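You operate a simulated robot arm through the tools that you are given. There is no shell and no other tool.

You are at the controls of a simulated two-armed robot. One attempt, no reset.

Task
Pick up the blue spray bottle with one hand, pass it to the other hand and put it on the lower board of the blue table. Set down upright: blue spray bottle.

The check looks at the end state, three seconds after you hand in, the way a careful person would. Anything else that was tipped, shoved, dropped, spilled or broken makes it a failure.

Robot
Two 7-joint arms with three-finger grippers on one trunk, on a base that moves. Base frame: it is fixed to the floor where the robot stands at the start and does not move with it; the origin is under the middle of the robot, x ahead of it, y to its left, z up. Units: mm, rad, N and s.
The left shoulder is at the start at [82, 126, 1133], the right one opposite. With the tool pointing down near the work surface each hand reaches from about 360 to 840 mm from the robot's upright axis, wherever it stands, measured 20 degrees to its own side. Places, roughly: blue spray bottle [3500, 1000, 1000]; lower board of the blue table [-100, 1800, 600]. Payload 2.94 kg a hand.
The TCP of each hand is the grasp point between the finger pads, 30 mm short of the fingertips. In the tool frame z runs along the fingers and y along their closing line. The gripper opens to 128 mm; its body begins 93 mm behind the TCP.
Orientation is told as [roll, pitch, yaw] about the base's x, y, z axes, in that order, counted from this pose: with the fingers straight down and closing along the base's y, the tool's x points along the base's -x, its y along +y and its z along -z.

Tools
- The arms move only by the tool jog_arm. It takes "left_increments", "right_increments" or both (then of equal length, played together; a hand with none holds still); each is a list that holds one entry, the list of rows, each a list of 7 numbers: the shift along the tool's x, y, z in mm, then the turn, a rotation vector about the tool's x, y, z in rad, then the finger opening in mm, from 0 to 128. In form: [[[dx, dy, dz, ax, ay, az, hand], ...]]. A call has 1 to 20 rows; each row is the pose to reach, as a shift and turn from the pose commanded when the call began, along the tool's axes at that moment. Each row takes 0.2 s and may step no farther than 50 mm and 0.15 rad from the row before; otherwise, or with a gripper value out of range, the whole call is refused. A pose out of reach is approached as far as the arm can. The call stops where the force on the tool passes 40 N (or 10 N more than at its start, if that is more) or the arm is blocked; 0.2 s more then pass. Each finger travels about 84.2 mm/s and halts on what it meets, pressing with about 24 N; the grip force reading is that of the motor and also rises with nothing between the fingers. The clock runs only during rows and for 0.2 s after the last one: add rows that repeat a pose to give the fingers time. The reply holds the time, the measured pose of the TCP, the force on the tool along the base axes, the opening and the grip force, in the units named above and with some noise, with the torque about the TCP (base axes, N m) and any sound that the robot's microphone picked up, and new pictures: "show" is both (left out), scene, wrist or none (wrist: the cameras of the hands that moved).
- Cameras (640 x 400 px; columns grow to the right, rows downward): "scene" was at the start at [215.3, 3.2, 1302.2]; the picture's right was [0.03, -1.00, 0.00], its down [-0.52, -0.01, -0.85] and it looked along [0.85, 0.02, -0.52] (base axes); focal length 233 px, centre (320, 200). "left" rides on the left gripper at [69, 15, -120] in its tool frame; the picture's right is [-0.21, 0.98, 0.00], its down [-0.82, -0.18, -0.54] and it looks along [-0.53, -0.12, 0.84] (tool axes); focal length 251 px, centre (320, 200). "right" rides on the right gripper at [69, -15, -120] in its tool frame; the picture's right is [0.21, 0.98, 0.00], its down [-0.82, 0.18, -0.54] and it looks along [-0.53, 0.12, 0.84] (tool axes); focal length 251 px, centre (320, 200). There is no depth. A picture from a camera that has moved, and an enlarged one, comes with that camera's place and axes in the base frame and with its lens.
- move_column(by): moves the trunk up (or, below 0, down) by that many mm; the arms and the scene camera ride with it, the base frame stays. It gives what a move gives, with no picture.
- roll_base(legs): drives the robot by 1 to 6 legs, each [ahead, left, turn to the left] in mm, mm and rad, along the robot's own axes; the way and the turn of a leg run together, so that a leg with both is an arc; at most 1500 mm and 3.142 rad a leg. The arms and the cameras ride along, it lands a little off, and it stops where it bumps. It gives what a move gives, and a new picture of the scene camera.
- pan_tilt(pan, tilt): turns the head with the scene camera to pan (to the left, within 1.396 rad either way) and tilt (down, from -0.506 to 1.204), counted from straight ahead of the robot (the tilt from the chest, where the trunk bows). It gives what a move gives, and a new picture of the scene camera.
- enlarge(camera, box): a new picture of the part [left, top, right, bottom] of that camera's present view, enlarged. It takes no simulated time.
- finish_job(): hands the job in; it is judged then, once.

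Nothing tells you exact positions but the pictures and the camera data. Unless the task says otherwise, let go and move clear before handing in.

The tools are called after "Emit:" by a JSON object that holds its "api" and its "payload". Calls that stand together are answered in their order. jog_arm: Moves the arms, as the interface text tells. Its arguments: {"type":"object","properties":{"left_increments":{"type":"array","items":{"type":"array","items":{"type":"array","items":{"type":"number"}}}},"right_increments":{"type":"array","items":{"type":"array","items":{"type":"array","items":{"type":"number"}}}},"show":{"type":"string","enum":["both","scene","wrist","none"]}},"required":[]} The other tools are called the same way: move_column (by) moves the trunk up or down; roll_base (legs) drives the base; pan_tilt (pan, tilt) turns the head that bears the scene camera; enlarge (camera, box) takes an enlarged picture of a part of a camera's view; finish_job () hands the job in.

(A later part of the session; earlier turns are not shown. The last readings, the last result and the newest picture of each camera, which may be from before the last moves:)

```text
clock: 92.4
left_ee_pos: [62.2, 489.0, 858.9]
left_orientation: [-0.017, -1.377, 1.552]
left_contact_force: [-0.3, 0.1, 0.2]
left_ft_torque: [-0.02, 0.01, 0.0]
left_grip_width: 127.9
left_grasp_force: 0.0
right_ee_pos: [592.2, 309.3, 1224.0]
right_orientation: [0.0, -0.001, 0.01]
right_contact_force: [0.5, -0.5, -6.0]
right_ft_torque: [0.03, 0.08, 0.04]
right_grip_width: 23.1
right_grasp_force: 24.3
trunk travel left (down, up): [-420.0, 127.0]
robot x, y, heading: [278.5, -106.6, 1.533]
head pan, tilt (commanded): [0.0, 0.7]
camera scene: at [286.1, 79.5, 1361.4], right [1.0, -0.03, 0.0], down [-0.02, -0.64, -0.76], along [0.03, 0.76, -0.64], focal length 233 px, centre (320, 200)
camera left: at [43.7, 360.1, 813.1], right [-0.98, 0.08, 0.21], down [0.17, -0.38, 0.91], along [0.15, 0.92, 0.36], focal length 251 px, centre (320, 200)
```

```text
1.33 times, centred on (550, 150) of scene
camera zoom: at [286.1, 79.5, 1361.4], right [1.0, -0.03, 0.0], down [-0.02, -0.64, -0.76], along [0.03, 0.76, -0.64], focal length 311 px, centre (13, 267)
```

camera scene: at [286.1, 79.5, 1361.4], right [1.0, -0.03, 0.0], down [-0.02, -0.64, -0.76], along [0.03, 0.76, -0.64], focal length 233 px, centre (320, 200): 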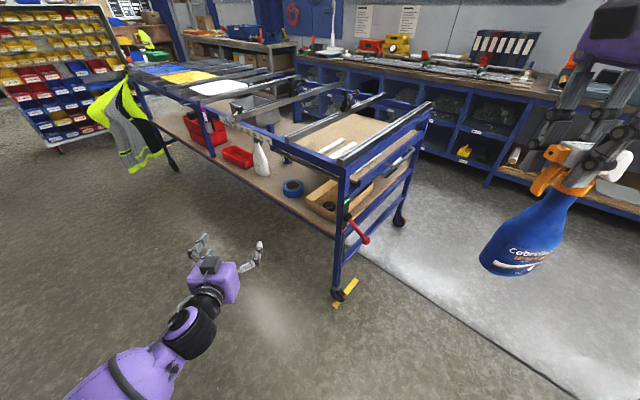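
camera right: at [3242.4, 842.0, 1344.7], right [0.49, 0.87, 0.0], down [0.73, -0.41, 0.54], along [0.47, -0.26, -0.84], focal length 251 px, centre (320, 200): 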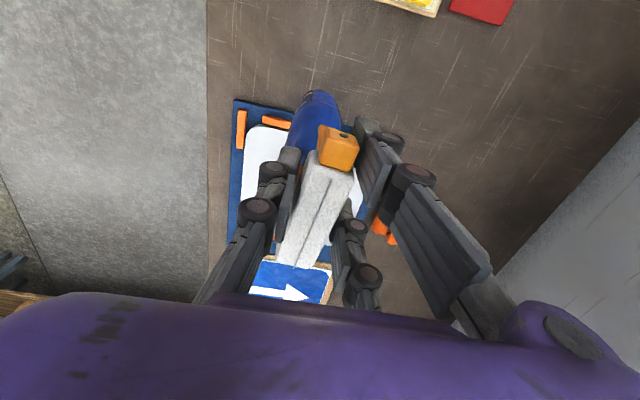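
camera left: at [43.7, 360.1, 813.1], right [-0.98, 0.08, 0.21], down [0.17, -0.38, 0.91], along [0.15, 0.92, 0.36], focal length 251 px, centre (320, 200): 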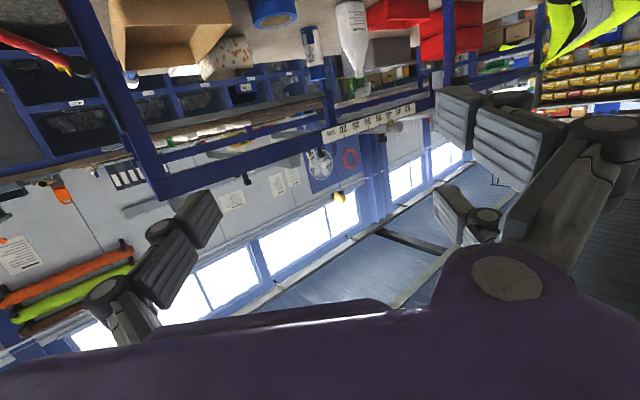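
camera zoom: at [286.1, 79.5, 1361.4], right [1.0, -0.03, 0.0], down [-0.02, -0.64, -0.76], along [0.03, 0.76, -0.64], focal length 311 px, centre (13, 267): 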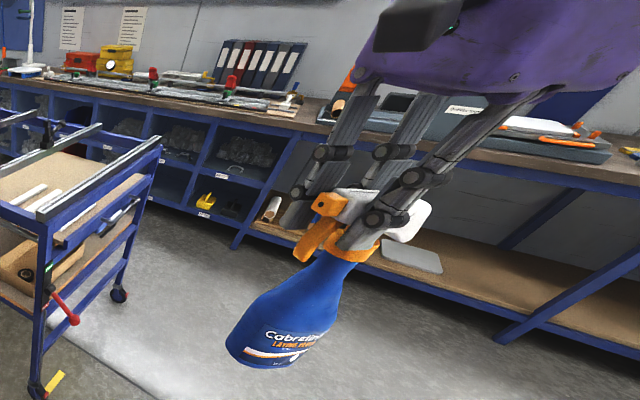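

The grip still holds; the bottle only turned slightly about its vertical axis. I now bring the left hand, open, to the handover spot in front of me, pointing slightly to the right.

Emit:
{"api": "jog_arm", "payload": {"left_increments": [[[0, -35, 0, 0.05, 0, 0.01, 128], [0, -75, 0, 0.1, 0, 0.02, 128], [0, -115, 0, 0.16, 0, 0.03, 128], [0, -155, 0, 0.22, 0, 0.043, 128], [0, -195, 0, 0.28, 0, 0.055, 128], [0, -235, 0, 0.34, 0, 0.067, 128], [0, -270, 0, 0.393, 0, 0.077, 128], [0, -298, 0, 0.393, 0, 0.077, 128]]], "show": "both"}}

```text
clock: 94.2
left_ee_pos: [359.1, 481.0, 859.9]
left_orientation: [-0.02, -1.374, 1.157]
left_contact_force: [0.8, 0.5, 0.3]
left_ft_torque: [0.0, 0.03, 0.02]
left_grip_width: 128.2
left_grasp_force: 0.0
right_ee_pos: [591.3, 307.9, 1223.0]
right_orientation: [0.003, -0.002, 0.008]
right_contact_force: [0.5, 0.3, -5.4]
right_ft_torque: [-0.01, 0.1, 0.0]
right_grip_width: 23.3
right_grasp_force: 24.1
trunk travel left (down, up): [-420.0, 127.0]
robot x, y, heading: [277.2, -110.4, 1.541]
head pan, tilt (commanded): [0.0, 0.7]
camera scene: at [286.7, 79.4, 1361.4], right [1.0, -0.03, 0.0], down [-0.02, -0.64, -0.76], along [0.03, 0.76, -0.64], focal length 233 px, centre (320, 200)
camera left: at [290.4, 368.9, 815.1], right [-0.87, 0.45, 0.21], down [0.0, -0.41, 0.91], along [0.49, 0.79, 0.36], focal length 251 px, centre (320, 200)
```

scene: 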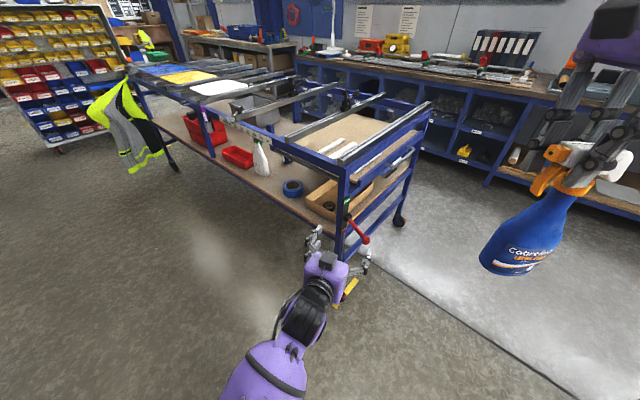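
left: 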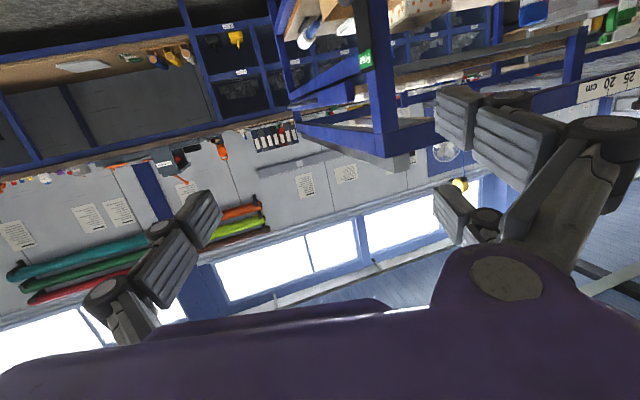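

Left hand is open at (359, 481, 860), pointing forward-right. I carry the bottle gently over it with the right hand, staying 80 mm above the left fingers.

Emit:
{"api": "jog_arm", "payload": {"right_increments": [[[10, 7, 0, 0, 0, 0, 0], [32, 24, 0, 0, 0, 0, 0], [60, 44, 0, 0, 0, 0, 0], [90, 66, 0, 0, 0, 0, 0], [120, 88, 0, 0, 0, 0, 0], [150, 110, 0, 0, 0, 0, 0], [180, 132, 0, 0, 0, 0, 0], [208, 153, 0, 0, 0, 0, 0], [230, 170, 0, 0, 0, 0, 0], [242, 178, 0, 0, 0, 0, 0], [242, 178, 0, 0, 0, 0, 0]]], "show": "both"}}

```text
clock: 96.6
left_ee_pos: [357.0, 481.0, 858.7]
left_orientation: [-0.026, -1.374, 1.161]
left_contact_force: [-0.4, -1.3, -0.5]
left_ft_torque: [0.0, -0.01, -0.03]
left_grip_width: 127.9
left_grasp_force: 0.0
right_ee_pos: [438.7, 425.4, 1225.2]
right_orientation: [0.0, -0.002, 0.008]
right_contact_force: [-0.1, 0.5, -5.0]
right_ft_torque: [-0.03, 0.1, -0.02]
right_grip_width: 23.1
right_grasp_force: 23.7
right hand out of reach, approached as far as the arm can: row 7, 8, 9, 10, 11
trunk travel left (down, up): [-420.0, 127.0]
robot x, y, heading: [279.6, -109.1, 1.538]
head pan, tilt (commanded): [0.0, 0.7]
camera scene: at [285.5, 80.0, 1361.3], right [1.0, -0.03, 0.0], down [-0.02, -0.64, -0.76], along [0.03, 0.76, -0.64], focal length 233 px, centre (320, 200)
camera right: at [369.0, 408.8, 1345.2], right [-0.22, 0.97, 0.0], down [0.82, 0.19, 0.54], along [0.53, 0.12, -0.84], focal length 251 px, centre (320, 200)
```

scene: 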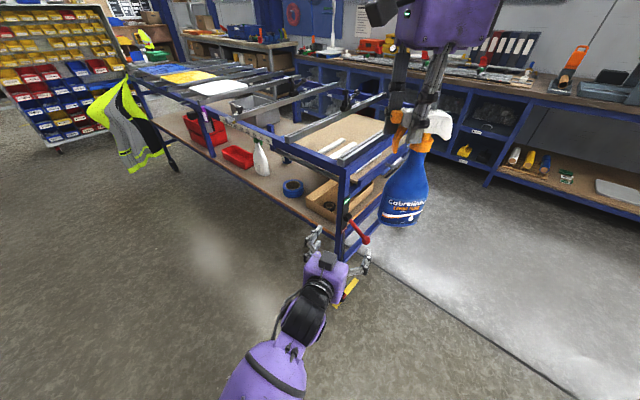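
right: 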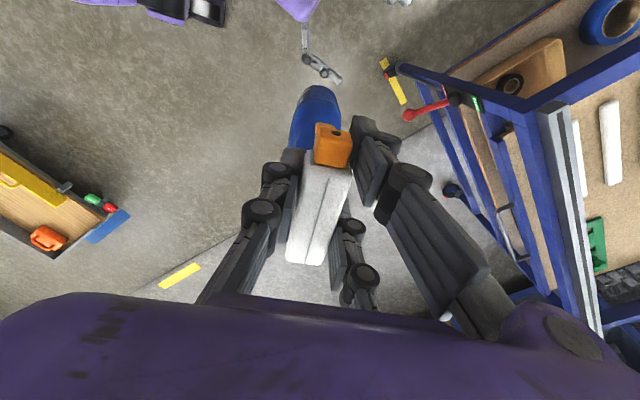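

The right arm ran out of reach toward the middle, so I bring the left hand to the bottle instead, turning it to point more to the right, passing below the bottle.

Emit:
{"api": "jog_arm", "payload": {"left_increments": [[[1, -22, -4, 0.08, 0, 0.016, 128], [2, -44, -8, 0.16, 0, 0.032, 128], [2, -66, -12, 0.25, 0, 0.05, 128], [3, -88, -16, 0.33, 0, 0.066, 128], [4, -109, -19, 0.412, 0, 0.082, 128], [4, -109, -19, 0.412, 0, 0.082, 128]]], "show": "both"}}

```text
clock: 98.0
left_ee_pos: [446.6, 416.3, 858.8]
left_orientation: [-0.02, -1.377, 0.736]
left_contact_force: [-0.3, -0.5, 0.0]
left_ft_torque: [-0.02, -0.01, 0.01]
left_grip_width: 127.8
left_grasp_force: 0.1
right_ee_pos: [439.1, 423.9, 1224.4]
right_orientation: [0.002, -0.002, 0.009]
right_contact_force: [-1.1, -0.3, -5.8]
right_ft_torque: [0.04, 0.09, -0.03]
right_grip_width: 22.6
right_grasp_force: 24.0
trunk travel left (down, up): [-420.0, 127.0]
robot x, y, heading: [276.5, -113.2, 1.538]
head pan, tilt (commanded): [0.0, 0.7]
camera scene: at [285.5, 79.5, 1361.3], right [1.0, -0.03, 0.0], down [-0.02, -0.64, -0.76], along [0.03, 0.76, -0.64], focal length 233 px, centre (320, 200)
camera left: at [338.7, 342.4, 814.3], right [-0.61, 0.77, 0.21], down [-0.17, -0.38, 0.91], along [0.78, 0.52, 0.36], focal length 251 px, centre (320, 200)
```

scene: 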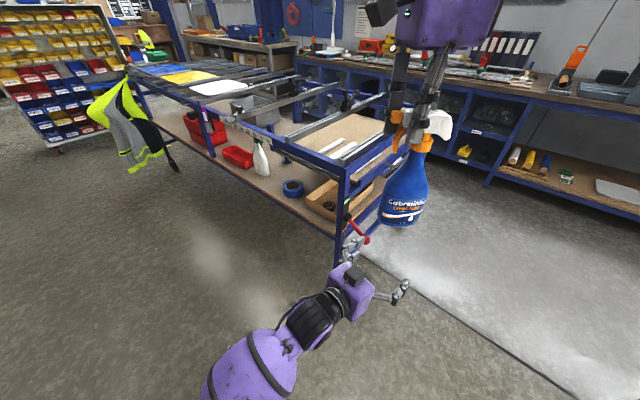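
left: 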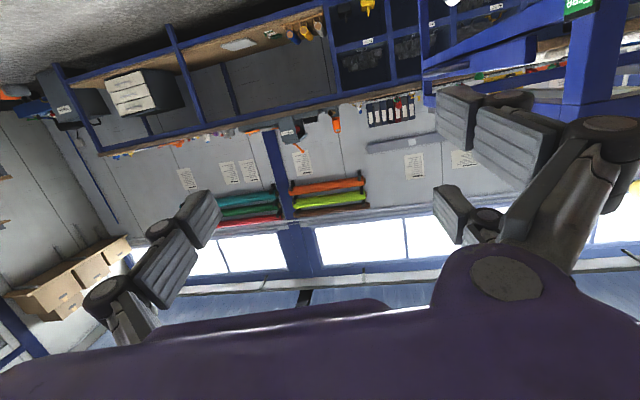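

Emit:
{"api": "enlarge", "payload": {"camera": "scene", "box": [300, 80, 500, 330]}}

Emit:
{"api": "enlarge", "payload": {"camera": "right", "box": [160, 0, 480, 260]}}

```text
1.60 times, centred on (400, 205) of scene
camera zoom: at [285.5, 79.5, 1361.3], right [1.0, -0.03, 0.0], down [-0.02, -0.64, -0.76], along [0.03, 0.76, -0.64], focal length 373 px, centre (192, 192)
```

zoom: 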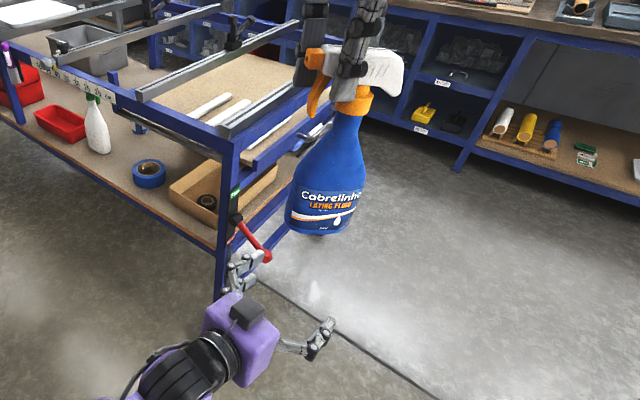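

```text
1.54 times, centred on (320, 130) of right
camera zoom: at [369.0, 408.3, 1345.4], right [-0.22, 0.97, 0.0], down [0.82, 0.19, 0.54], along [0.53, 0.12, -0.84], focal length 387 px, centre (320, 308)
```

zoom: 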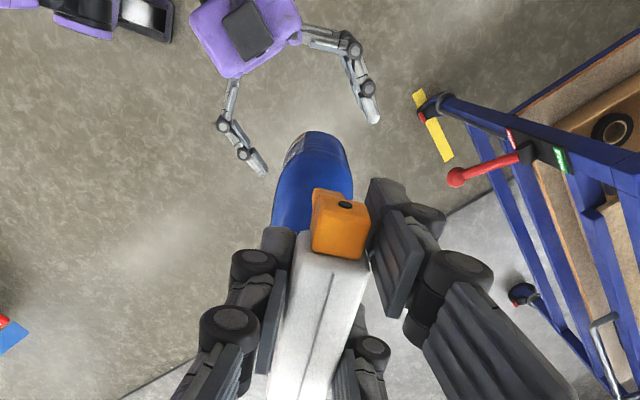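

The bottle hangs centred over the open left fingers (within a few mm). I lower it between them.

Emit:
{"api": "jog_arm", "payload": {"right_increments": [[[0, 0, 15, 0, 0, 0, 0], [0, 0, 40, 0, 0, 0, 0], [0, 0, 65, 0, 0, 0, 0], [0, 0, 90, 0, 0, 0, 0], [0, 0, 115, 0, 0, 0, 0], [0, 0, 135, 0, 0, 0, 0], [0, 0, 150, 0, 0, 0, 0], [0, 0, 150, 0, 0, 0, 0]]], "show": "both"}}

```text
clock: 99.8
left_ee_pos: [446.8, 416.3, 859.4]
left_orientation: [-0.02, -1.376, 0.736]
left_contact_force: [1.1, 0.1, 0.4]
left_ft_torque: [0.02, -0.02, 0.03]
left_grip_width: 128.0
left_grasp_force: 0.1
right_ee_pos: [438.6, 433.3, 1072.4]
right_orientation: [0.001, -0.002, 0.009]
right_contact_force: [-0.3, 0.0, -5.7]
right_ft_torque: [0.01, 0.09, 0.0]
right_grip_width: 22.9
right_grasp_force: 23.7
trunk travel left (down, up): [-420.0, 127.0]
robot x, y, heading: [274.9, -112.7, 1.541]
head pan, tilt (commanded): [0.0, 0.7]
camera scene: at [285.3, 79.5, 1361.4], right [1.0, -0.03, 0.0], down [-0.02, -0.64, -0.76], along [0.03, 0.76, -0.64], focal length 233 px, centre (320, 200)
camera right: at [368.8, 416.4, 1193.1], right [-0.22, 0.97, 0.0], down [0.82, 0.19, 0.54], along [0.53, 0.12, -0.84], focal length 251 px, centre (320, 200)
```

scene: 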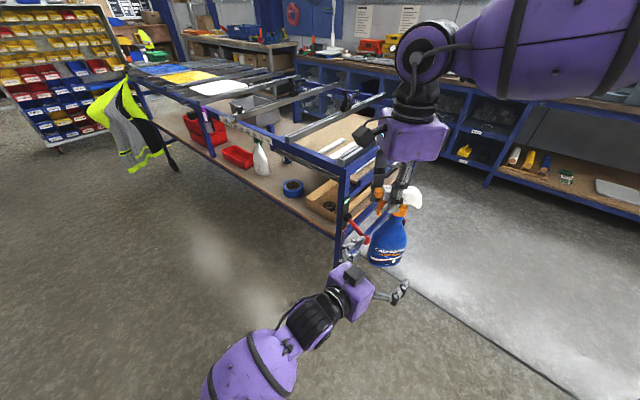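
right: 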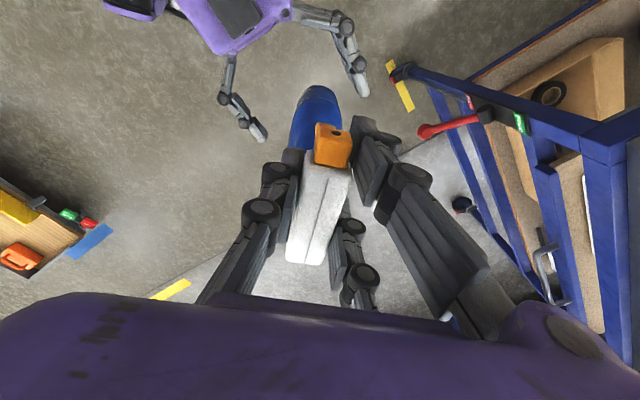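

Emit:
{"api": "enlarge", "payload": {"camera": "right", "box": [160, 0, 440, 220]}}

Emit:
{"api": "enlarge", "payload": {"camera": "left", "box": [0, 0, 640, 400]}}

Emit:
{"api": "enlarge", "payload": {"camera": "scene", "box": [300, 170, 440, 330]}}

```text
1.82 times, centred on (300, 110) of right
camera zoom: at [368.8, 416.4, 1193.1], right [-0.22, 0.97, 0.0], down [0.82, 0.19, 0.54], along [0.53, 0.12, -0.84], focal length 457 px, centre (356, 364)
```

zoom: 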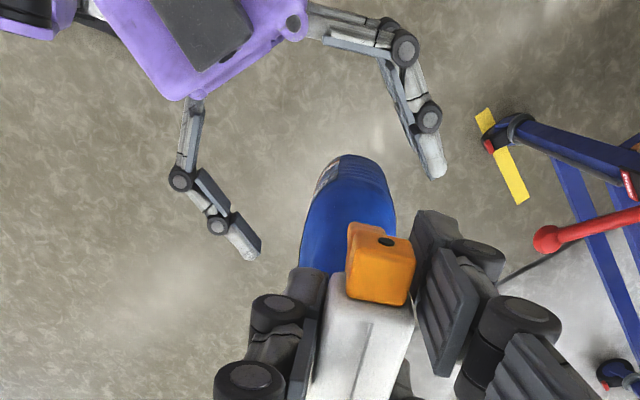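

```text
1.00 times, centred on (320, 200) of left (not enlarged: the box is as wide or as high as the picture)
camera zoom: at [338.4, 342.5, 814.4], right [-0.61, 0.76, 0.21], down [-0.17, -0.38, 0.91], along [0.77, 0.52, 0.36], focal length 251 px, centre (320, 200)
```

zoom: 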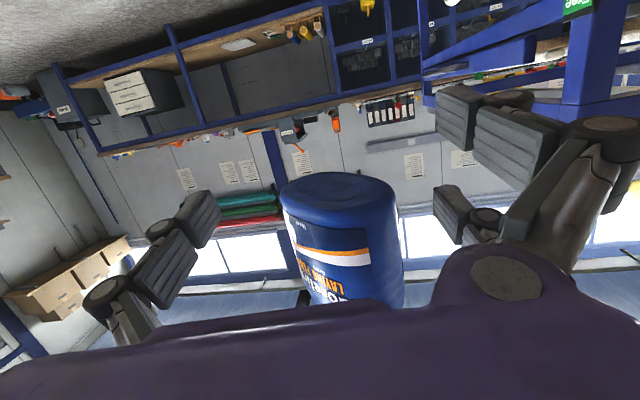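

```text
2.50 times, centred on (370, 250) of scene
camera zoom: at [285.3, 79.5, 1361.4], right [1.0, -0.03, 0.0], down [-0.02, -0.64, -0.76], along [0.03, 0.76, -0.64], focal length 582 px, centre (195, 75)
```

zoom: 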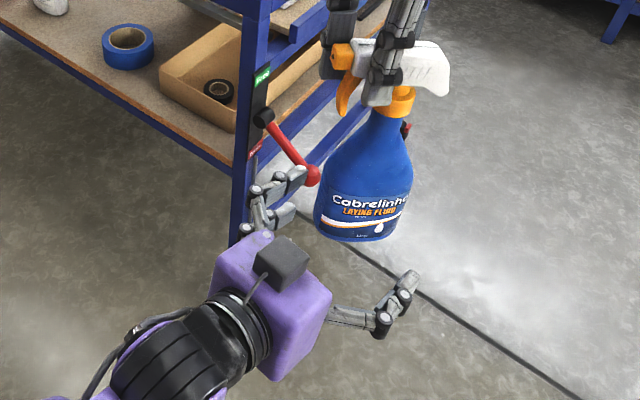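

The left camera shows the bottle entering between the left fingers, about 8–10 mm off centre. I correct that while lowering to the final handover height.

Emit:
{"api": "jog_arm", "payload": {"right_increments": [[[0, -4, 10, 0, 0, 0, 0], [0, -8, 25, 0, 0, 0, 0], [0, -10, 40, 0, 0, 0, 0], [0, -10, 55, 0, 0, 0, 0], [0, -10, 70, 0, 0, 0, 0], [0, -10, 80, 0, 0, 0, 0], [0, -10, 80, 0, 0, 0, 0]]], "show": "both"}}

Emit:
{"api": "enlarge", "payload": {"camera": "left", "box": [0, 0, 640, 400]}}

```text
clock: 101.4
left_ee_pos: [447.4, 415.3, 858.4]
left_orientation: [-0.019, -1.377, 0.738]
left_contact_force: [-0.5, -0.2, -0.1]
left_ft_torque: [0.0, 0.0, 0.01]
left_grip_width: 128.0
left_grasp_force: 0.0
right_ee_pos: [438.6, 423.3, 992.2]
right_orientation: [0.003, -0.001, 0.008]
right_contact_force: [-0.1, 0.0, -4.7]
right_ft_torque: [-0.03, 0.13, 0.03]
right_grip_width: 22.9
right_grasp_force: 24.3
trunk travel left (down, up): [-420.0, 127.0]
robot x, y, heading: [274.9, -110.5, 1.538]
head pan, tilt (commanded): [0.0, 0.7]
camera scene: at [285.3, 79.5, 1361.4], right [1.0, -0.03, 0.0], down [-0.02, -0.64, -0.76], along [0.03, 0.76, -0.64], focal length 233 px, centre (320, 200)
camera right: at [370.0, 407.1, 1112.7], right [-0.22, 0.97, 0.0], down [0.82, 0.19, 0.54], along [0.53, 0.12, -0.84], focal length 251 px, centre (320, 200)
```

scene: 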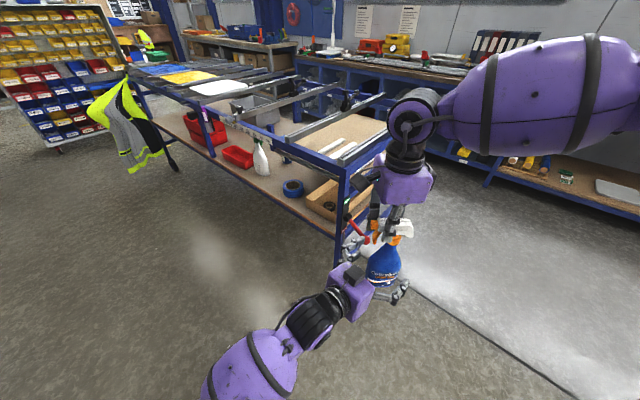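
right: 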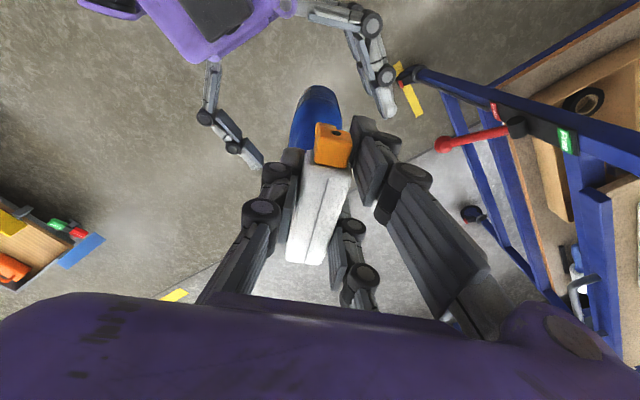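

```text
1.00 times, centred on (320, 200) of left (not enlarged: the box is as wide or as high as the picture)
camera zoom: at [338.4, 342.5, 814.4], right [-0.61, 0.76, 0.21], down [-0.17, -0.38, 0.91], along [0.77, 0.52, 0.36], focal length 251 px, centre (320, 200)
```

zoom: 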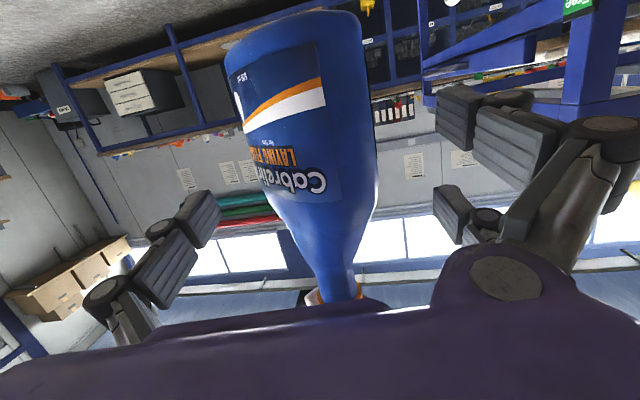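

The bottle is centred between the left fingers at their height. I push the left hand 10 mm deeper and close it on the body.

Emit:
{"api": "jog_arm", "payload": {"left_increments": [[[0, 0, 5, 0, 0, 0, 128], [0, 0, 10, 0, 0, 0, 128], [0, 0, 10, 0, 0, 0, 115], [0, 0, 10, 0, 0, 0, 105], [0, 0, 10, 0, 0, 0, 95], [0, 0, 10, 0, 0, 0, 85], [0, 0, 10, 0, 0, 0, 75], [0, 0, 10, 0, 0, 0, 60], [0, 0, 10, 0, 0, 0, 40], [0, 0, 10, 0, 0, 0, 20], [0, 0, 10, 0, 0, 0, 0], [0, 0, 10, 0, 0, 0, 0]]], "show": "both"}}

Emit:
{"api": "enlarge", "payload": {"camera": "scene", "box": [310, 170, 450, 330]}}

```text
clock: 104.0
left_ee_pos: [456.4, 422.2, 856.1]
left_orientation: [-0.019, -1.378, 0.733]
left_contact_force: [7.6, -9.1, 1.0]
left_ft_torque: [0.76, 0.89, -0.78]
left_grip_width: 68.4
left_grasp_force: 24.1
right_ee_pos: [439.4, 424.1, 993.2]
right_orientation: [0.004, -0.002, 0.009]
right_contact_force: [-6.8, 8.8, -5.8]
right_ft_torque: [0.4, 0.16, 0.91]
right_grip_width: 23.4
right_grasp_force: 23.6
trunk travel left (down, up): [-420.0, 127.0]
robot x, y, heading: [283.2, -112.4, 1.539]
head pan, tilt (commanded): [0.0, 0.7]
camera scene: at [285.4, 79.7, 1361.3], right [1.0, -0.03, 0.0], down [-0.02, -0.64, -0.76], along [0.03, 0.76, -0.64], focal length 233 px, centre (320, 200)
camera left: at [347.9, 348.9, 812.3], right [-0.61, 0.77, 0.21], down [-0.17, -0.38, 0.91], along [0.78, 0.52, 0.36], focal length 251 px, centre (320, 200)
```

scene: 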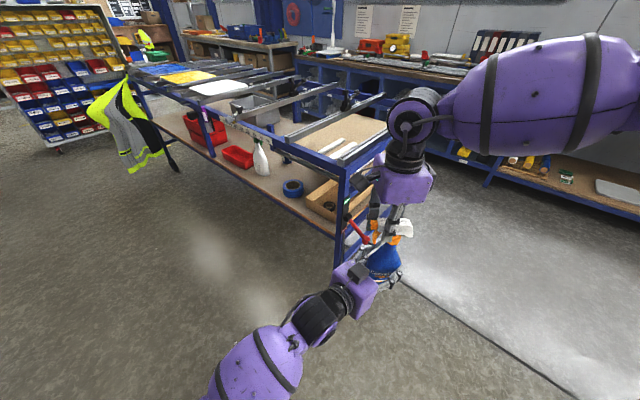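
left: 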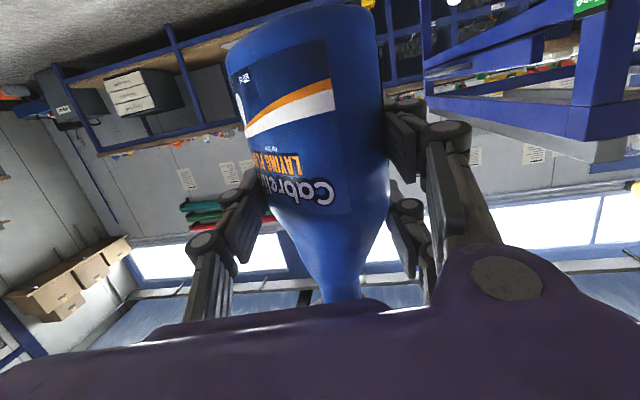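

```text
2.50 times, centred on (380, 250) of scene
camera zoom: at [285.4, 79.7, 1361.3], right [1.0, -0.03, 0.0], down [-0.02, -0.64, -0.76], along [0.03, 0.76, -0.64], focal length 582 px, centre (170, 75)
```

zoom: 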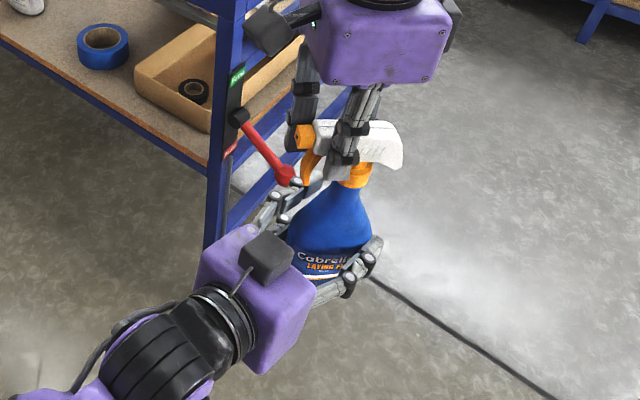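

The left hand holds the body (68 mm, 24 N), with about 12 N of side load between the hands. I ease that by small shifts of the left hand before releasing.

Emit:
{"api": "jog_arm", "payload": {"left_increments": [[[0, -1.5, 0, 0, 0, 0, 0], [0, -3, 0, 0, 0, 0, 0], [0, -3, 0, 0, 0, 0, 0]]], "show": "none"}}

```text
clock: 104.8
left_ee_pos: [458.4, 422.1, 857.7]
left_orientation: [-0.016, -1.377, 0.734]
left_contact_force: [-2.8, -3.1, -0.9]
left_ft_torque: [0.14, -0.19, -0.87]
left_grip_width: 68.6
left_grasp_force: 24.1
right_ee_pos: [440.6, 422.9, 992.4]
right_orientation: [0.0, -0.004, 0.007]
right_contact_force: [2.9, 3.8, -1.5]
right_ft_torque: [0.35, -0.14, 0.94]
right_grip_width: 23.3
right_grasp_force: 23.9
trunk travel left (down, up): [-420.0, 127.0]
robot x, y, heading: [278.5, -109.3, 1.54]
head pan, tilt (commanded): [0.0, 0.7]
```

Load is down to about 4 N. I open the right hand and let the left carry the bottle.

Emit:
{"api": "jog_arm", "payload": {"right_increments": [[[0, 0, 0, 0, 0, 0, 30], [0, 0, 0, 0, 0, 0, 45], [0, 0, 0, 0, 0, 0, 65], [0, 0, 0, 0, 0, 0, 85], [0, 0, 0, 0, 0, 0, 85]]], "show": "both"}}

Emit:
{"api": "enlarge", "payload": {"camera": "left", "box": [0, 0, 640, 400]}}

```text
clock: 106.0
left_ee_pos: [458.9, 421.6, 858.5]
left_orientation: [-0.019, -1.376, 0.737]
left_contact_force: [-0.5, -0.2, -5.4]
left_ft_torque: [0.05, -0.05, -0.02]
left_grip_width: 50.9
left_grasp_force: 24.5
right_ee_pos: [440.5, 422.8, 992.3]
right_orientation: [0.001, -0.001, 0.009]
right_contact_force: [0.9, -0.4, 0.0]
right_ft_torque: [0.01, 0.02, -0.01]
right_grip_width: 85.0
right_grasp_force: 0.0
trunk travel left (down, up): [-420.0, 127.0]
robot x, y, heading: [278.8, -114.3, 1.535]
head pan, tilt (commanded): [0.0, 0.7]
camera scene: at [285.4, 79.7, 1361.3], right [1.0, -0.03, 0.0], down [-0.02, -0.64, -0.76], along [0.03, 0.76, -0.64], focal length 233 px, centre (320, 200)
camera right: at [370.1, 407.3, 1112.7], right [-0.22, 0.97, 0.0], down [0.82, 0.19, 0.54], along [0.53, 0.12, -0.84], focal length 251 px, centre (320, 200)
```

scene: 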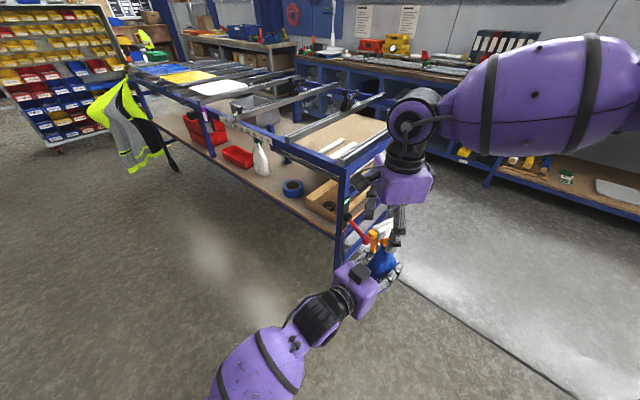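
right: 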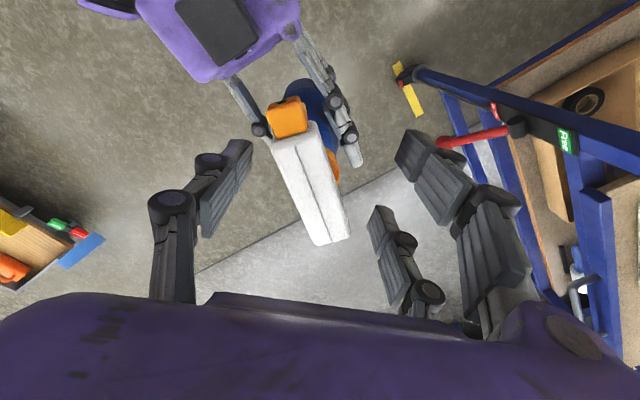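

```text
1.00 times, centred on (320, 200) of left (not enlarged: the box is as wide or as high as the picture)
camera zoom: at [350.6, 347.3, 812.7], right [-0.61, 0.76, 0.21], down [-0.16, -0.38, 0.91], along [0.77, 0.52, 0.36], focal length 251 px, centre (320, 200)
```

zoom: 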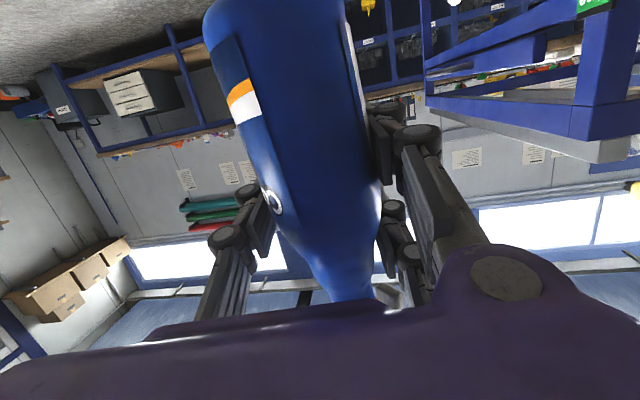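

The bottle turned about its axis and settled onto its flat sides in the left grip (51 mm, 24 N), hanging free of the right hand. I lift the right hand straight up and clear.

Emit:
{"api": "jog_arm", "payload": {"right_increments": [[[0, 0, -15, 0, 0, 0, 85], [0, 0, -40, 0, 0, 0, 85], [0, 0, -70, 0, 0, 0, 85], [0, 0, -100, 0, 0, 0, 85], [0, 0, -130, 0, 0, 0, 85], [0, 0, -150, 0, 0, 0, 85]]], "show": "both"}}

Emit:
{"api": "enlarge", "payload": {"camera": "scene", "box": [310, 170, 450, 330]}}

```text
clock: 107.4
left_ee_pos: [459.2, 420.7, 858.0]
left_orientation: [-0.019, -1.377, 0.735]
left_contact_force: [0.5, 0.7, -5.2]
left_ft_torque: [0.03, -0.08, -0.02]
left_grip_width: 51.0
left_grasp_force: 24.2
right_ee_pos: [439.8, 424.4, 1142.1]
right_orientation: [0.002, -0.002, 0.008]
right_contact_force: [-0.8, 0.5, 0.4]
right_ft_torque: [-0.01, 0.02, 0.01]
right_grip_width: 85.0
right_grasp_force: 0.1
trunk travel left (down, up): [-420.0, 127.0]
robot x, y, heading: [280.0, -110.1, 1.534]
head pan, tilt (commanded): [0.0, 0.7]
camera scene: at [285.3, 79.4, 1361.4], right [1.0, -0.03, 0.0], down [-0.02, -0.64, -0.76], along [0.03, 0.76, -0.64], focal length 233 px, centre (320, 200)
camera right: at [370.0, 409.0, 1263.4], right [-0.22, 0.97, 0.0], down [0.82, 0.19, 0.54], along [0.53, 0.12, -0.84], focal length 251 px, centre (320, 200)
```

scene: 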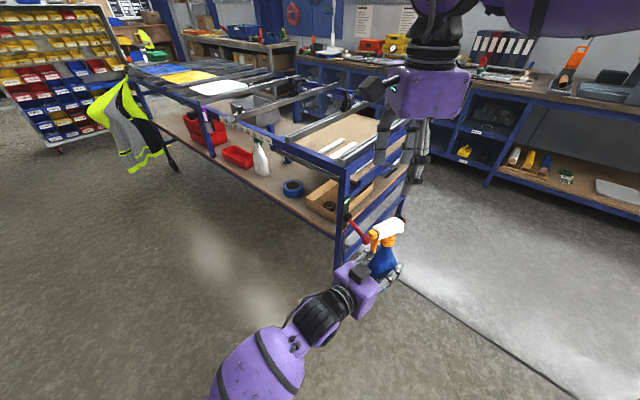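
right: 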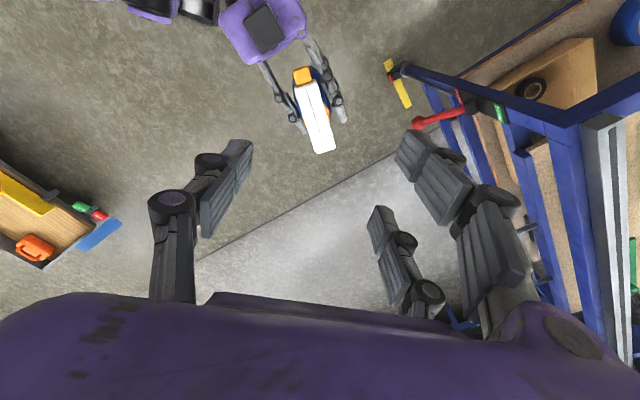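

```text
2.50 times, centred on (380, 250) of scene
camera zoom: at [285.3, 79.4, 1361.4], right [1.0, -0.03, 0.0], down [-0.02, -0.64, -0.76], along [0.03, 0.76, -0.64], focal length 582 px, centre (170, 75)
```

zoom: 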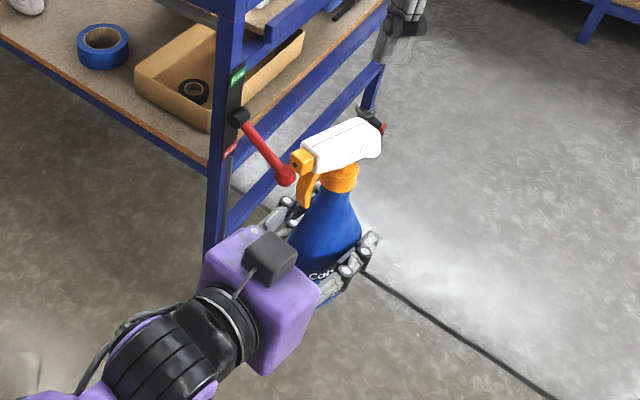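

Handover done: the bottle stands upright in the left hand. Now I retract the right hand to the right and back.

Emit:
{"api": "jog_arm", "payload": {"right_increments": [[[0, 0, -30, 0, 0, 0, 85], [-25, -15, -50, 0, 0, 0, 85], [-60, -35, -60, 0, 0, 0, 85], [-95, -60, -60, 0, 0, 0, 85], [-130, -85, -60, 0, 0, 0, 85], [-160, -110, -60, 0, 0, 0, 85], [-170, -120, -60, 0, 0, 0, 85]]], "show": "none"}}

Emit:
{"api": "jog_arm", "payload": {"left_increments": [[[0, 12, 0, -0.04, 0, -0.008, 0], [0, 36, 2, -0.11, 0, -0.022, 0], [0, 64, 5, -0.19, 0, -0.038, 0], [0, 94, 10, -0.27, 0, -0.054, 0], [0, 124, 16, -0.35, 0, -0.07, 0], [0, 152, 24, -0.43, 0, -0.085, 0], [0, 178, 34, -0.51, 0, -0.1, 0], [0, 202, 45, -0.59, 0, -0.117, 0], [0, 222, 58, -0.67, 0, -0.133, 0], [0, 236, 68, -0.74, 0, -0.147, 0], [0, 242, 72, -0.785, 0, -0.156, 0], [0, 242, 72, -0.785, 0, -0.156, 0]]], "show": "both"}}

```text
clock: 109.0
left_ee_pos: [458.9, 421.3, 857.1]
left_orientation: [-0.021, -1.378, 0.736]
left_contact_force: [0.3, 0.7, -5.2]
left_ft_torque: [0.01, -0.04, -0.02]
left_grip_width: 50.8
left_grasp_force: 23.9
right_ee_pos: [612.8, 306.8, 1204.3]
right_orientation: [0.002, -0.004, 0.008]
right_contact_force: [-0.9, -0.6, -0.1]
right_ft_torque: [0.02, -0.01, 0.02]
right_grip_width: 85.0
right_grasp_force: 0.1
trunk travel left (down, up): [-420.0, 127.0]
robot x, y, heading: [275.8, -108.5, 1.538]
head pan, tilt (commanded): [0.0, 0.7]
```

```text
clock: 111.6
left_ee_pos: [343.2, 652.4, 838.5]
left_orientation: [0.084, -1.375, 1.442]
left_contact_force: [0.2, -0.8, -5.5]
left_ft_torque: [0.02, -0.05, -0.02]
left_grip_width: 50.9
left_grasp_force: 23.7
right_ee_pos: [613.7, 307.1, 1205.6]
right_orientation: [0.0, -0.001, 0.007]
right_contact_force: [-0.5, -0.3, -0.6]
right_ft_torque: [0.0, -0.02, 0.01]
right_grip_width: 85.2
right_grasp_force: 0.0
trunk travel left (down, up): [-420.0, 127.0]
robot x, y, heading: [275.9, -110.2, 1.537]
head pan, tilt (commanded): [0.0, 0.7]
camera scene: at [285.3, 79.8, 1361.3], right [1.0, -0.03, 0.0], down [-0.02, -0.64, -0.76], along [0.03, 0.76, -0.64], focal length 233 px, centre (320, 200)
camera left: at [320.9, 523.0, 793.7], right [-0.97, 0.09, 0.23], down [0.18, -0.38, 0.91], along [0.17, 0.92, 0.35], focal length 251 px, centre (320, 200)
```

scene: 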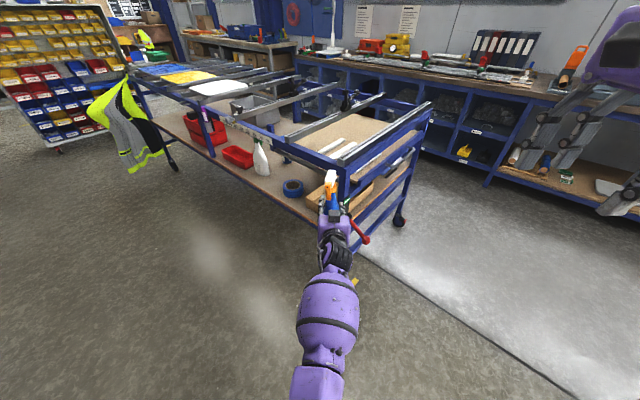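
left: 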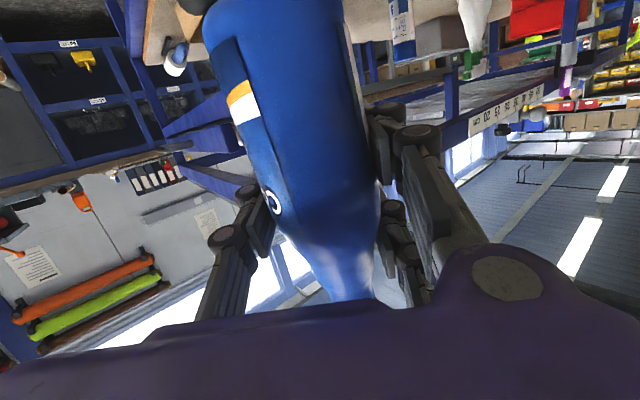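

The left hand swung further forward than intended but is clear of the table. I pull it back 150 mm along its own axis, then turn to face the table's long side.

Emit:
{"api": "jog_arm", "payload": {"left_increments": [[[0, 0, -20, 0, 0, 0, 0], [0, 0, -50, 0, 0, 0, 0], [0, 0, -85, 0, 0, 0, 0], [0, 0, -120, 0, 0, 0, 0], [0, 0, -145, 0, 0, 0, 0], [0, 0, -155, 0, 0, 0, 0]]], "show": "none"}}

Emit:
{"api": "roll_base", "payload": {"legs": [[-100, 0, 0], [0, 0, -0.695]]}}

```text
clock: 113.0
left_ee_pos: [346.4, 496.8, 872.0]
left_orientation: [-0.024, -1.375, 1.541]
left_contact_force: [0.1, 0.2, -5.4]
left_ft_torque: [0.08, -0.03, -0.02]
left_grip_width: 50.8
left_grasp_force: 24.2
right_ee_pos: [612.8, 306.8, 1204.7]
right_orientation: [0.003, -0.004, 0.009]
right_contact_force: [0.1, 0.1, -0.9]
right_ft_torque: [0.01, -0.05, -0.01]
right_grip_width: 85.3
right_grasp_force: 0.0
trunk travel left (down, up): [-420.0, 127.0]
robot x, y, heading: [276.7, -110.7, 1.537]
head pan, tilt (commanded): [0.0, 0.7]
```

```text
clock: 115.9
left_ee_pos: [708.1, 218.6, 873.8]
left_orientation: [-0.024, -1.373, 0.863]
left_contact_force: [0.0, -0.3, -5.3]
left_ft_torque: [0.04, -0.01, -0.01]
left_grip_width: 50.6
left_grasp_force: 23.9
right_ee_pos: [797.6, -97.8, 1204.0]
right_orientation: [0.002, -0.002, -0.672]
right_contact_force: [0.0, 0.7, 0.2]
right_ft_torque: [-0.05, -0.01, -0.03]
right_grip_width: 84.9
right_grasp_force: 0.1
trunk travel left (down, up): [-420.0, 127.0]
robot x, y, heading: [273.1, -208.8, 0.86]
head pan, tilt (commanded): [0.0, 0.7]
camera scene: at [399.3, -67.3, 1361.3], right [0.76, -0.65, 0.0], down [-0.42, -0.49, -0.76], along [0.5, 0.58, -0.64], focal length 233 px, centre (320, 200)
```

scene: 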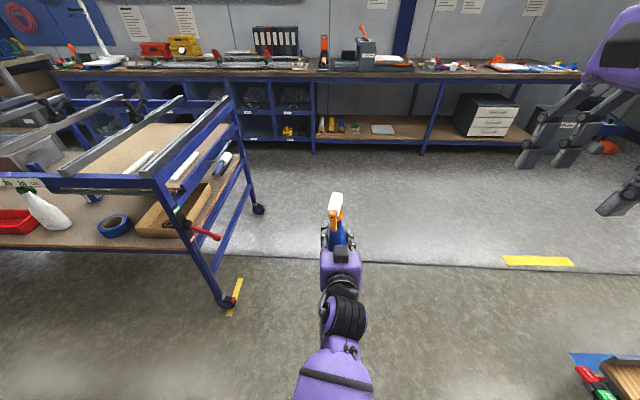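

Facing the table's long side now, with the bottle 180 mm short of its edge plane. I slide left along the table in two steps.

Emit:
{"api": "roll_base", "payload": {"legs": [[-40, 1000, 0]]}}

```text
clock: 125.1
left_ee_pos: [-70.5, 850.1, 872.3]
left_orientation: [-0.023, -1.372, 0.842]
left_contact_force: [0.0, -0.2, -4.6]
left_ft_torque: [0.02, -0.08, 0.02]
left_grip_width: 50.5
left_grasp_force: 24.3
right_ee_pos: [12.0, 533.1, 1203.7]
right_orientation: [0.001, -0.002, -0.688]
right_contact_force: [0.6, 0.4, 0.0]
right_ft_torque: [0.0, -0.02, 0.0]
right_grip_width: 85.0
right_grasp_force: 0.1
trunk travel left (down, up): [-420.0, 127.0]
robot x, y, heading: [-509.6, 425.4, 0.84]
head pan, tilt (commanded): [0.0, 0.7]
camera scene: at [-384.1, 568.4, 1361.3], right [0.75, -0.67, 0.0], down [-0.43, -0.48, -0.76], along [0.51, 0.57, -0.64], focal length 233 px, centre (320, 200)
```

scene: 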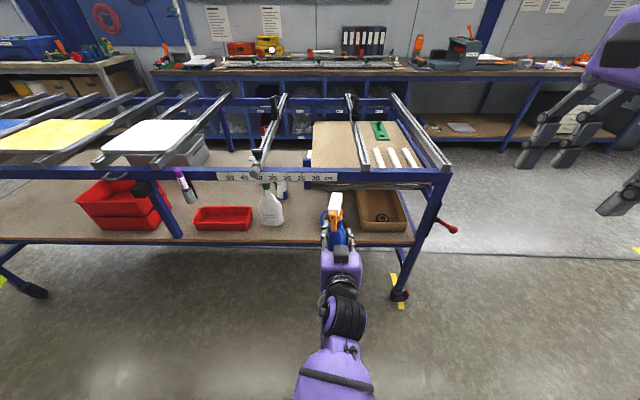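

Still well clear. The free part of the lower board is left of the big red bins; I slide further left and look again.

Emit:
{"api": "roll_base", "payload": {"legs": [[0, 850, 0]]}}

Emit:
{"api": "pan_tilt", "payload": {"pan": 0.25, "tilt": 0.6}}

```text
clock: 132.9
left_ee_pos: [-691.5, 1409.8, 873.1]
left_orientation: [-0.022, -1.373, 0.835]
left_contact_force: [0.5, -0.3, -5.5]
left_ft_torque: [-0.02, -0.04, -0.02]
left_grip_width: 50.2
left_grasp_force: 24.2
right_ee_pos: [-612.7, 1092.9, 1205.2]
right_orientation: [0.001, -0.002, -0.697]
right_contact_force: [-1.0, 0.0, -1.1]
right_ft_torque: [0.01, -0.02, 0.02]
right_grip_width: 85.1
right_grasp_force: 0.1
trunk travel left (down, up): [-420.0, 127.0]
robot x, y, heading: [-1137.1, 987.3, 0.832]
head pan, tilt (commanded): [0.0, 0.7]
camera scene: at [-1008.8, 1132.0, 1361.3], right [0.74, -0.67, 0.0], down [-0.43, -0.48, -0.76], along [0.51, 0.57, -0.64], focal length 233 px, centre (320, 200)
```

scene: 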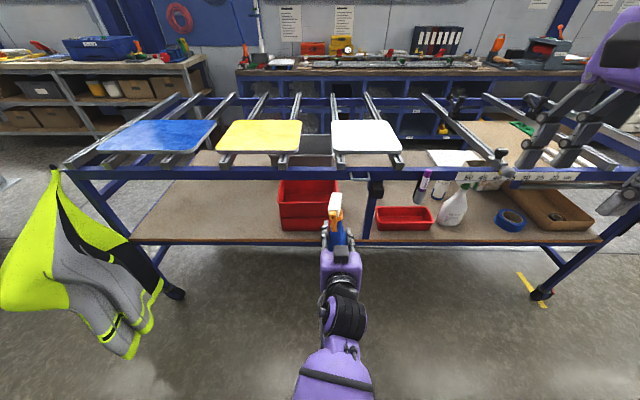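

```text
clock: 133.7
left_ee_pos: [-692.5, 1410.2, 872.1]
left_orientation: [-0.022, -1.371, 0.835]
left_contact_force: [0.9, 0.0, -4.7]
left_ft_torque: [0.0, -0.05, 0.03]
left_grip_width: 50.3
left_grasp_force: 23.9
right_ee_pos: [-612.4, 1091.6, 1204.4]
right_orientation: [0.002, -0.002, -0.695]
right_contact_force: [-0.4, -0.5, -0.2]
right_ft_torque: [-0.01, 0.04, -0.03]
right_grip_width: 85.2
right_grasp_force: 0.0
trunk travel left (down, up): [-420.0, 127.0]
robot x, y, heading: [-1135.3, 991.4, 0.832]
head pan, tilt (commanded): [0.25, 0.6]
camera scene: at [-1024.4, 1147.1, 1369.9], right [0.88, -0.47, 0.0], down [-0.27, -0.5, -0.82], along [0.39, 0.73, -0.57], focal length 233 px, centre (320, 200)
```

scene: 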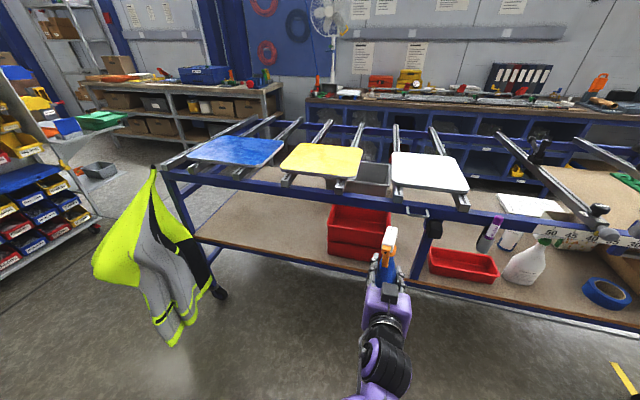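

The free stretch of the lower board lies between the red bins (t≈1670 along the table) and the far post (t≈2290), well away from the vest. I slide left 400 mm to stand in front of it.

Emit:
{"api": "roll_base", "payload": {"legs": [[0, 405, 0]]}}

Emit:
{"api": "pan_tilt", "payload": {"pan": 0.0, "tilt": 0.6}}

Emit:
{"api": "enlarge", "payload": {"camera": "left", "box": [0, 0, 640, 400]}}

```text
clock: 137.7
left_ee_pos: [-978.6, 1671.2, 872.5]
left_orientation: [-0.023, -1.372, 0.829]
left_contact_force: [-0.7, -0.4, -5.2]
left_ft_torque: [-0.02, -0.05, 0.01]
left_grip_width: 50.1
left_grasp_force: 24.3
right_ee_pos: [-900.1, 1353.7, 1204.7]
right_orientation: [0.0, -0.002, -0.701]
right_contact_force: [0.1, -0.3, -0.3]
right_ft_torque: [-0.02, 0.01, 0.0]
right_grip_width: 84.9
right_grasp_force: 0.0
trunk travel left (down, up): [-420.0, 127.0]
robot x, y, heading: [-1426.9, 1256.0, 0.828]
head pan, tilt (commanded): [0.25, 0.6]
camera scene: at [-1311.8, 1410.1, 1369.9], right [0.88, -0.47, 0.0], down [-0.27, -0.5, -0.82], along [0.39, 0.73, -0.57], focal length 233 px, centre (320, 200)
```

scene: 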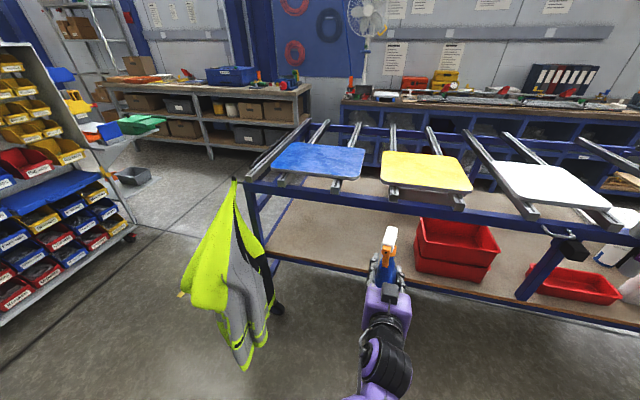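

```text
clock: 138.4
left_ee_pos: [-979.0, 1671.2, 873.5]
left_orientation: [-0.021, -1.373, 0.827]
left_contact_force: [1.0, -0.2, -4.9]
left_ft_torque: [0.03, -0.05, 0.01]
left_grip_width: 49.9
left_grasp_force: 24.3
right_ee_pos: [-900.1, 1353.5, 1204.5]
right_orientation: [0.001, -0.001, -0.701]
right_contact_force: [-0.2, 0.1, 0.1]
right_ft_torque: [-0.06, 0.0, -0.02]
right_grip_width: 84.8
right_grasp_force: 0.1
trunk travel left (down, up): [-420.0, 127.0]
robot x, y, heading: [-1427.5, 1255.4, 0.826]
head pan, tilt (commanded): [0.0, 0.6]
camera scene: at [-1293.9, 1397.4, 1369.9], right [0.74, -0.68, 0.0], down [-0.38, -0.42, -0.82], along [0.56, 0.61, -0.57], focal length 233 px, centre (320, 200)
```

scene: 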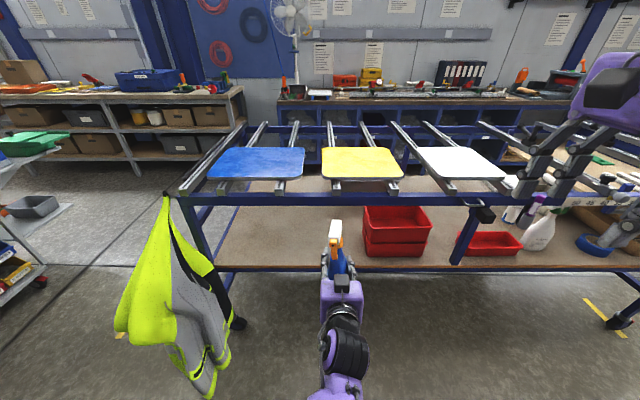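

```text
1.00 times, centred on (320, 200) of left (not enlarged: the box is as wide or as high as the picture)
camera zoom: at [-1079.8, 1587.2, 828.3], right [-0.68, 0.71, 0.21], down [-0.13, -0.39, 0.91], along [0.73, 0.59, 0.35], focal length 251 px, centre (320, 200)
```

zoom: 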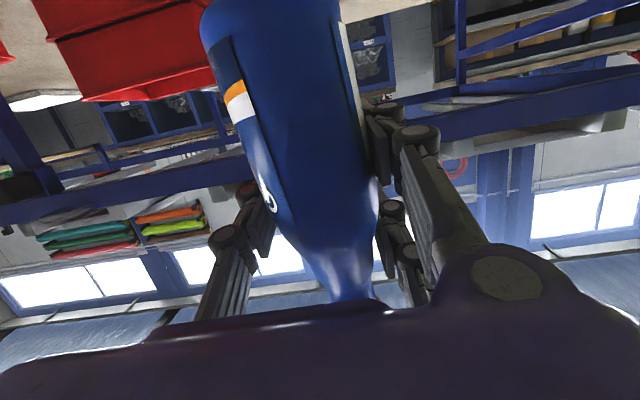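

Emit:
{"api": "enlarge", "payload": {"camera": "scene", "box": [160, 140, 480, 340]}}

```text
2.00 times, centred on (320, 240) of scene
camera zoom: at [-1293.9, 1397.4, 1369.9], right [0.74, -0.68, 0.0], down [-0.38, -0.42, -0.82], along [0.56, 0.61, -0.57], focal length 466 px, centre (320, 120)
```

zoom: 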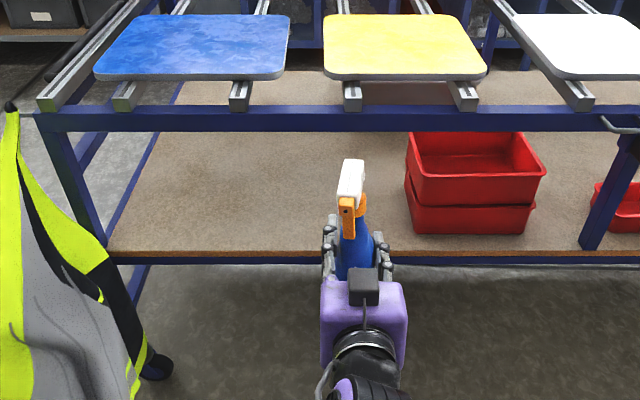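

Emit:
{"api": "enlarge", "payload": {"camera": "left", "box": [400, 20, 640, 170]}}

Emit:
{"api": "enlarge", "payload": {"camera": "left", "box": [0, 0, 240, 240]}}

```text
2.67 times, centred on (520, 95) of left
camera zoom: at [-1079.8, 1587.2, 828.3], right [-0.68, 0.71, 0.21], down [-0.13, -0.39, 0.91], along [0.73, 0.59, 0.35], focal length 670 px, centre (-213, 480)
```

zoom: 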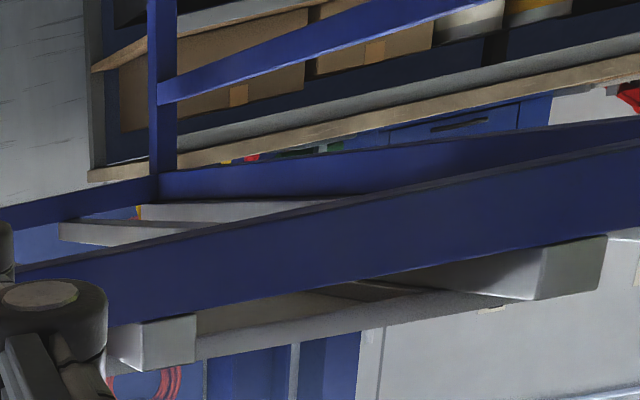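

```text
1.67 times, centred on (120, 120) of left
camera zoom: at [-1079.8, 1587.2, 828.3], right [-0.68, 0.71, 0.21], down [-0.13, -0.39, 0.91], along [0.73, 0.59, 0.35], focal length 419 px, centre (653, 333)
```

zoom: 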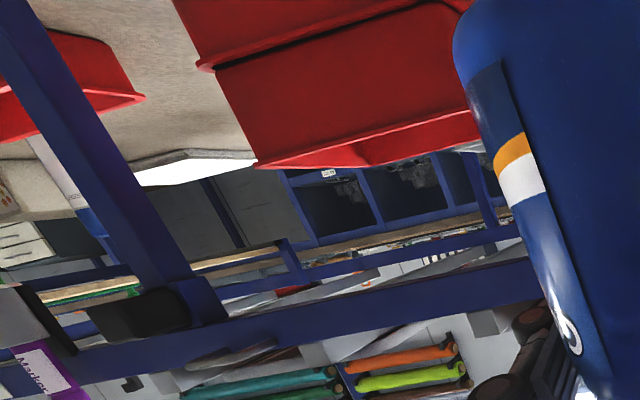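

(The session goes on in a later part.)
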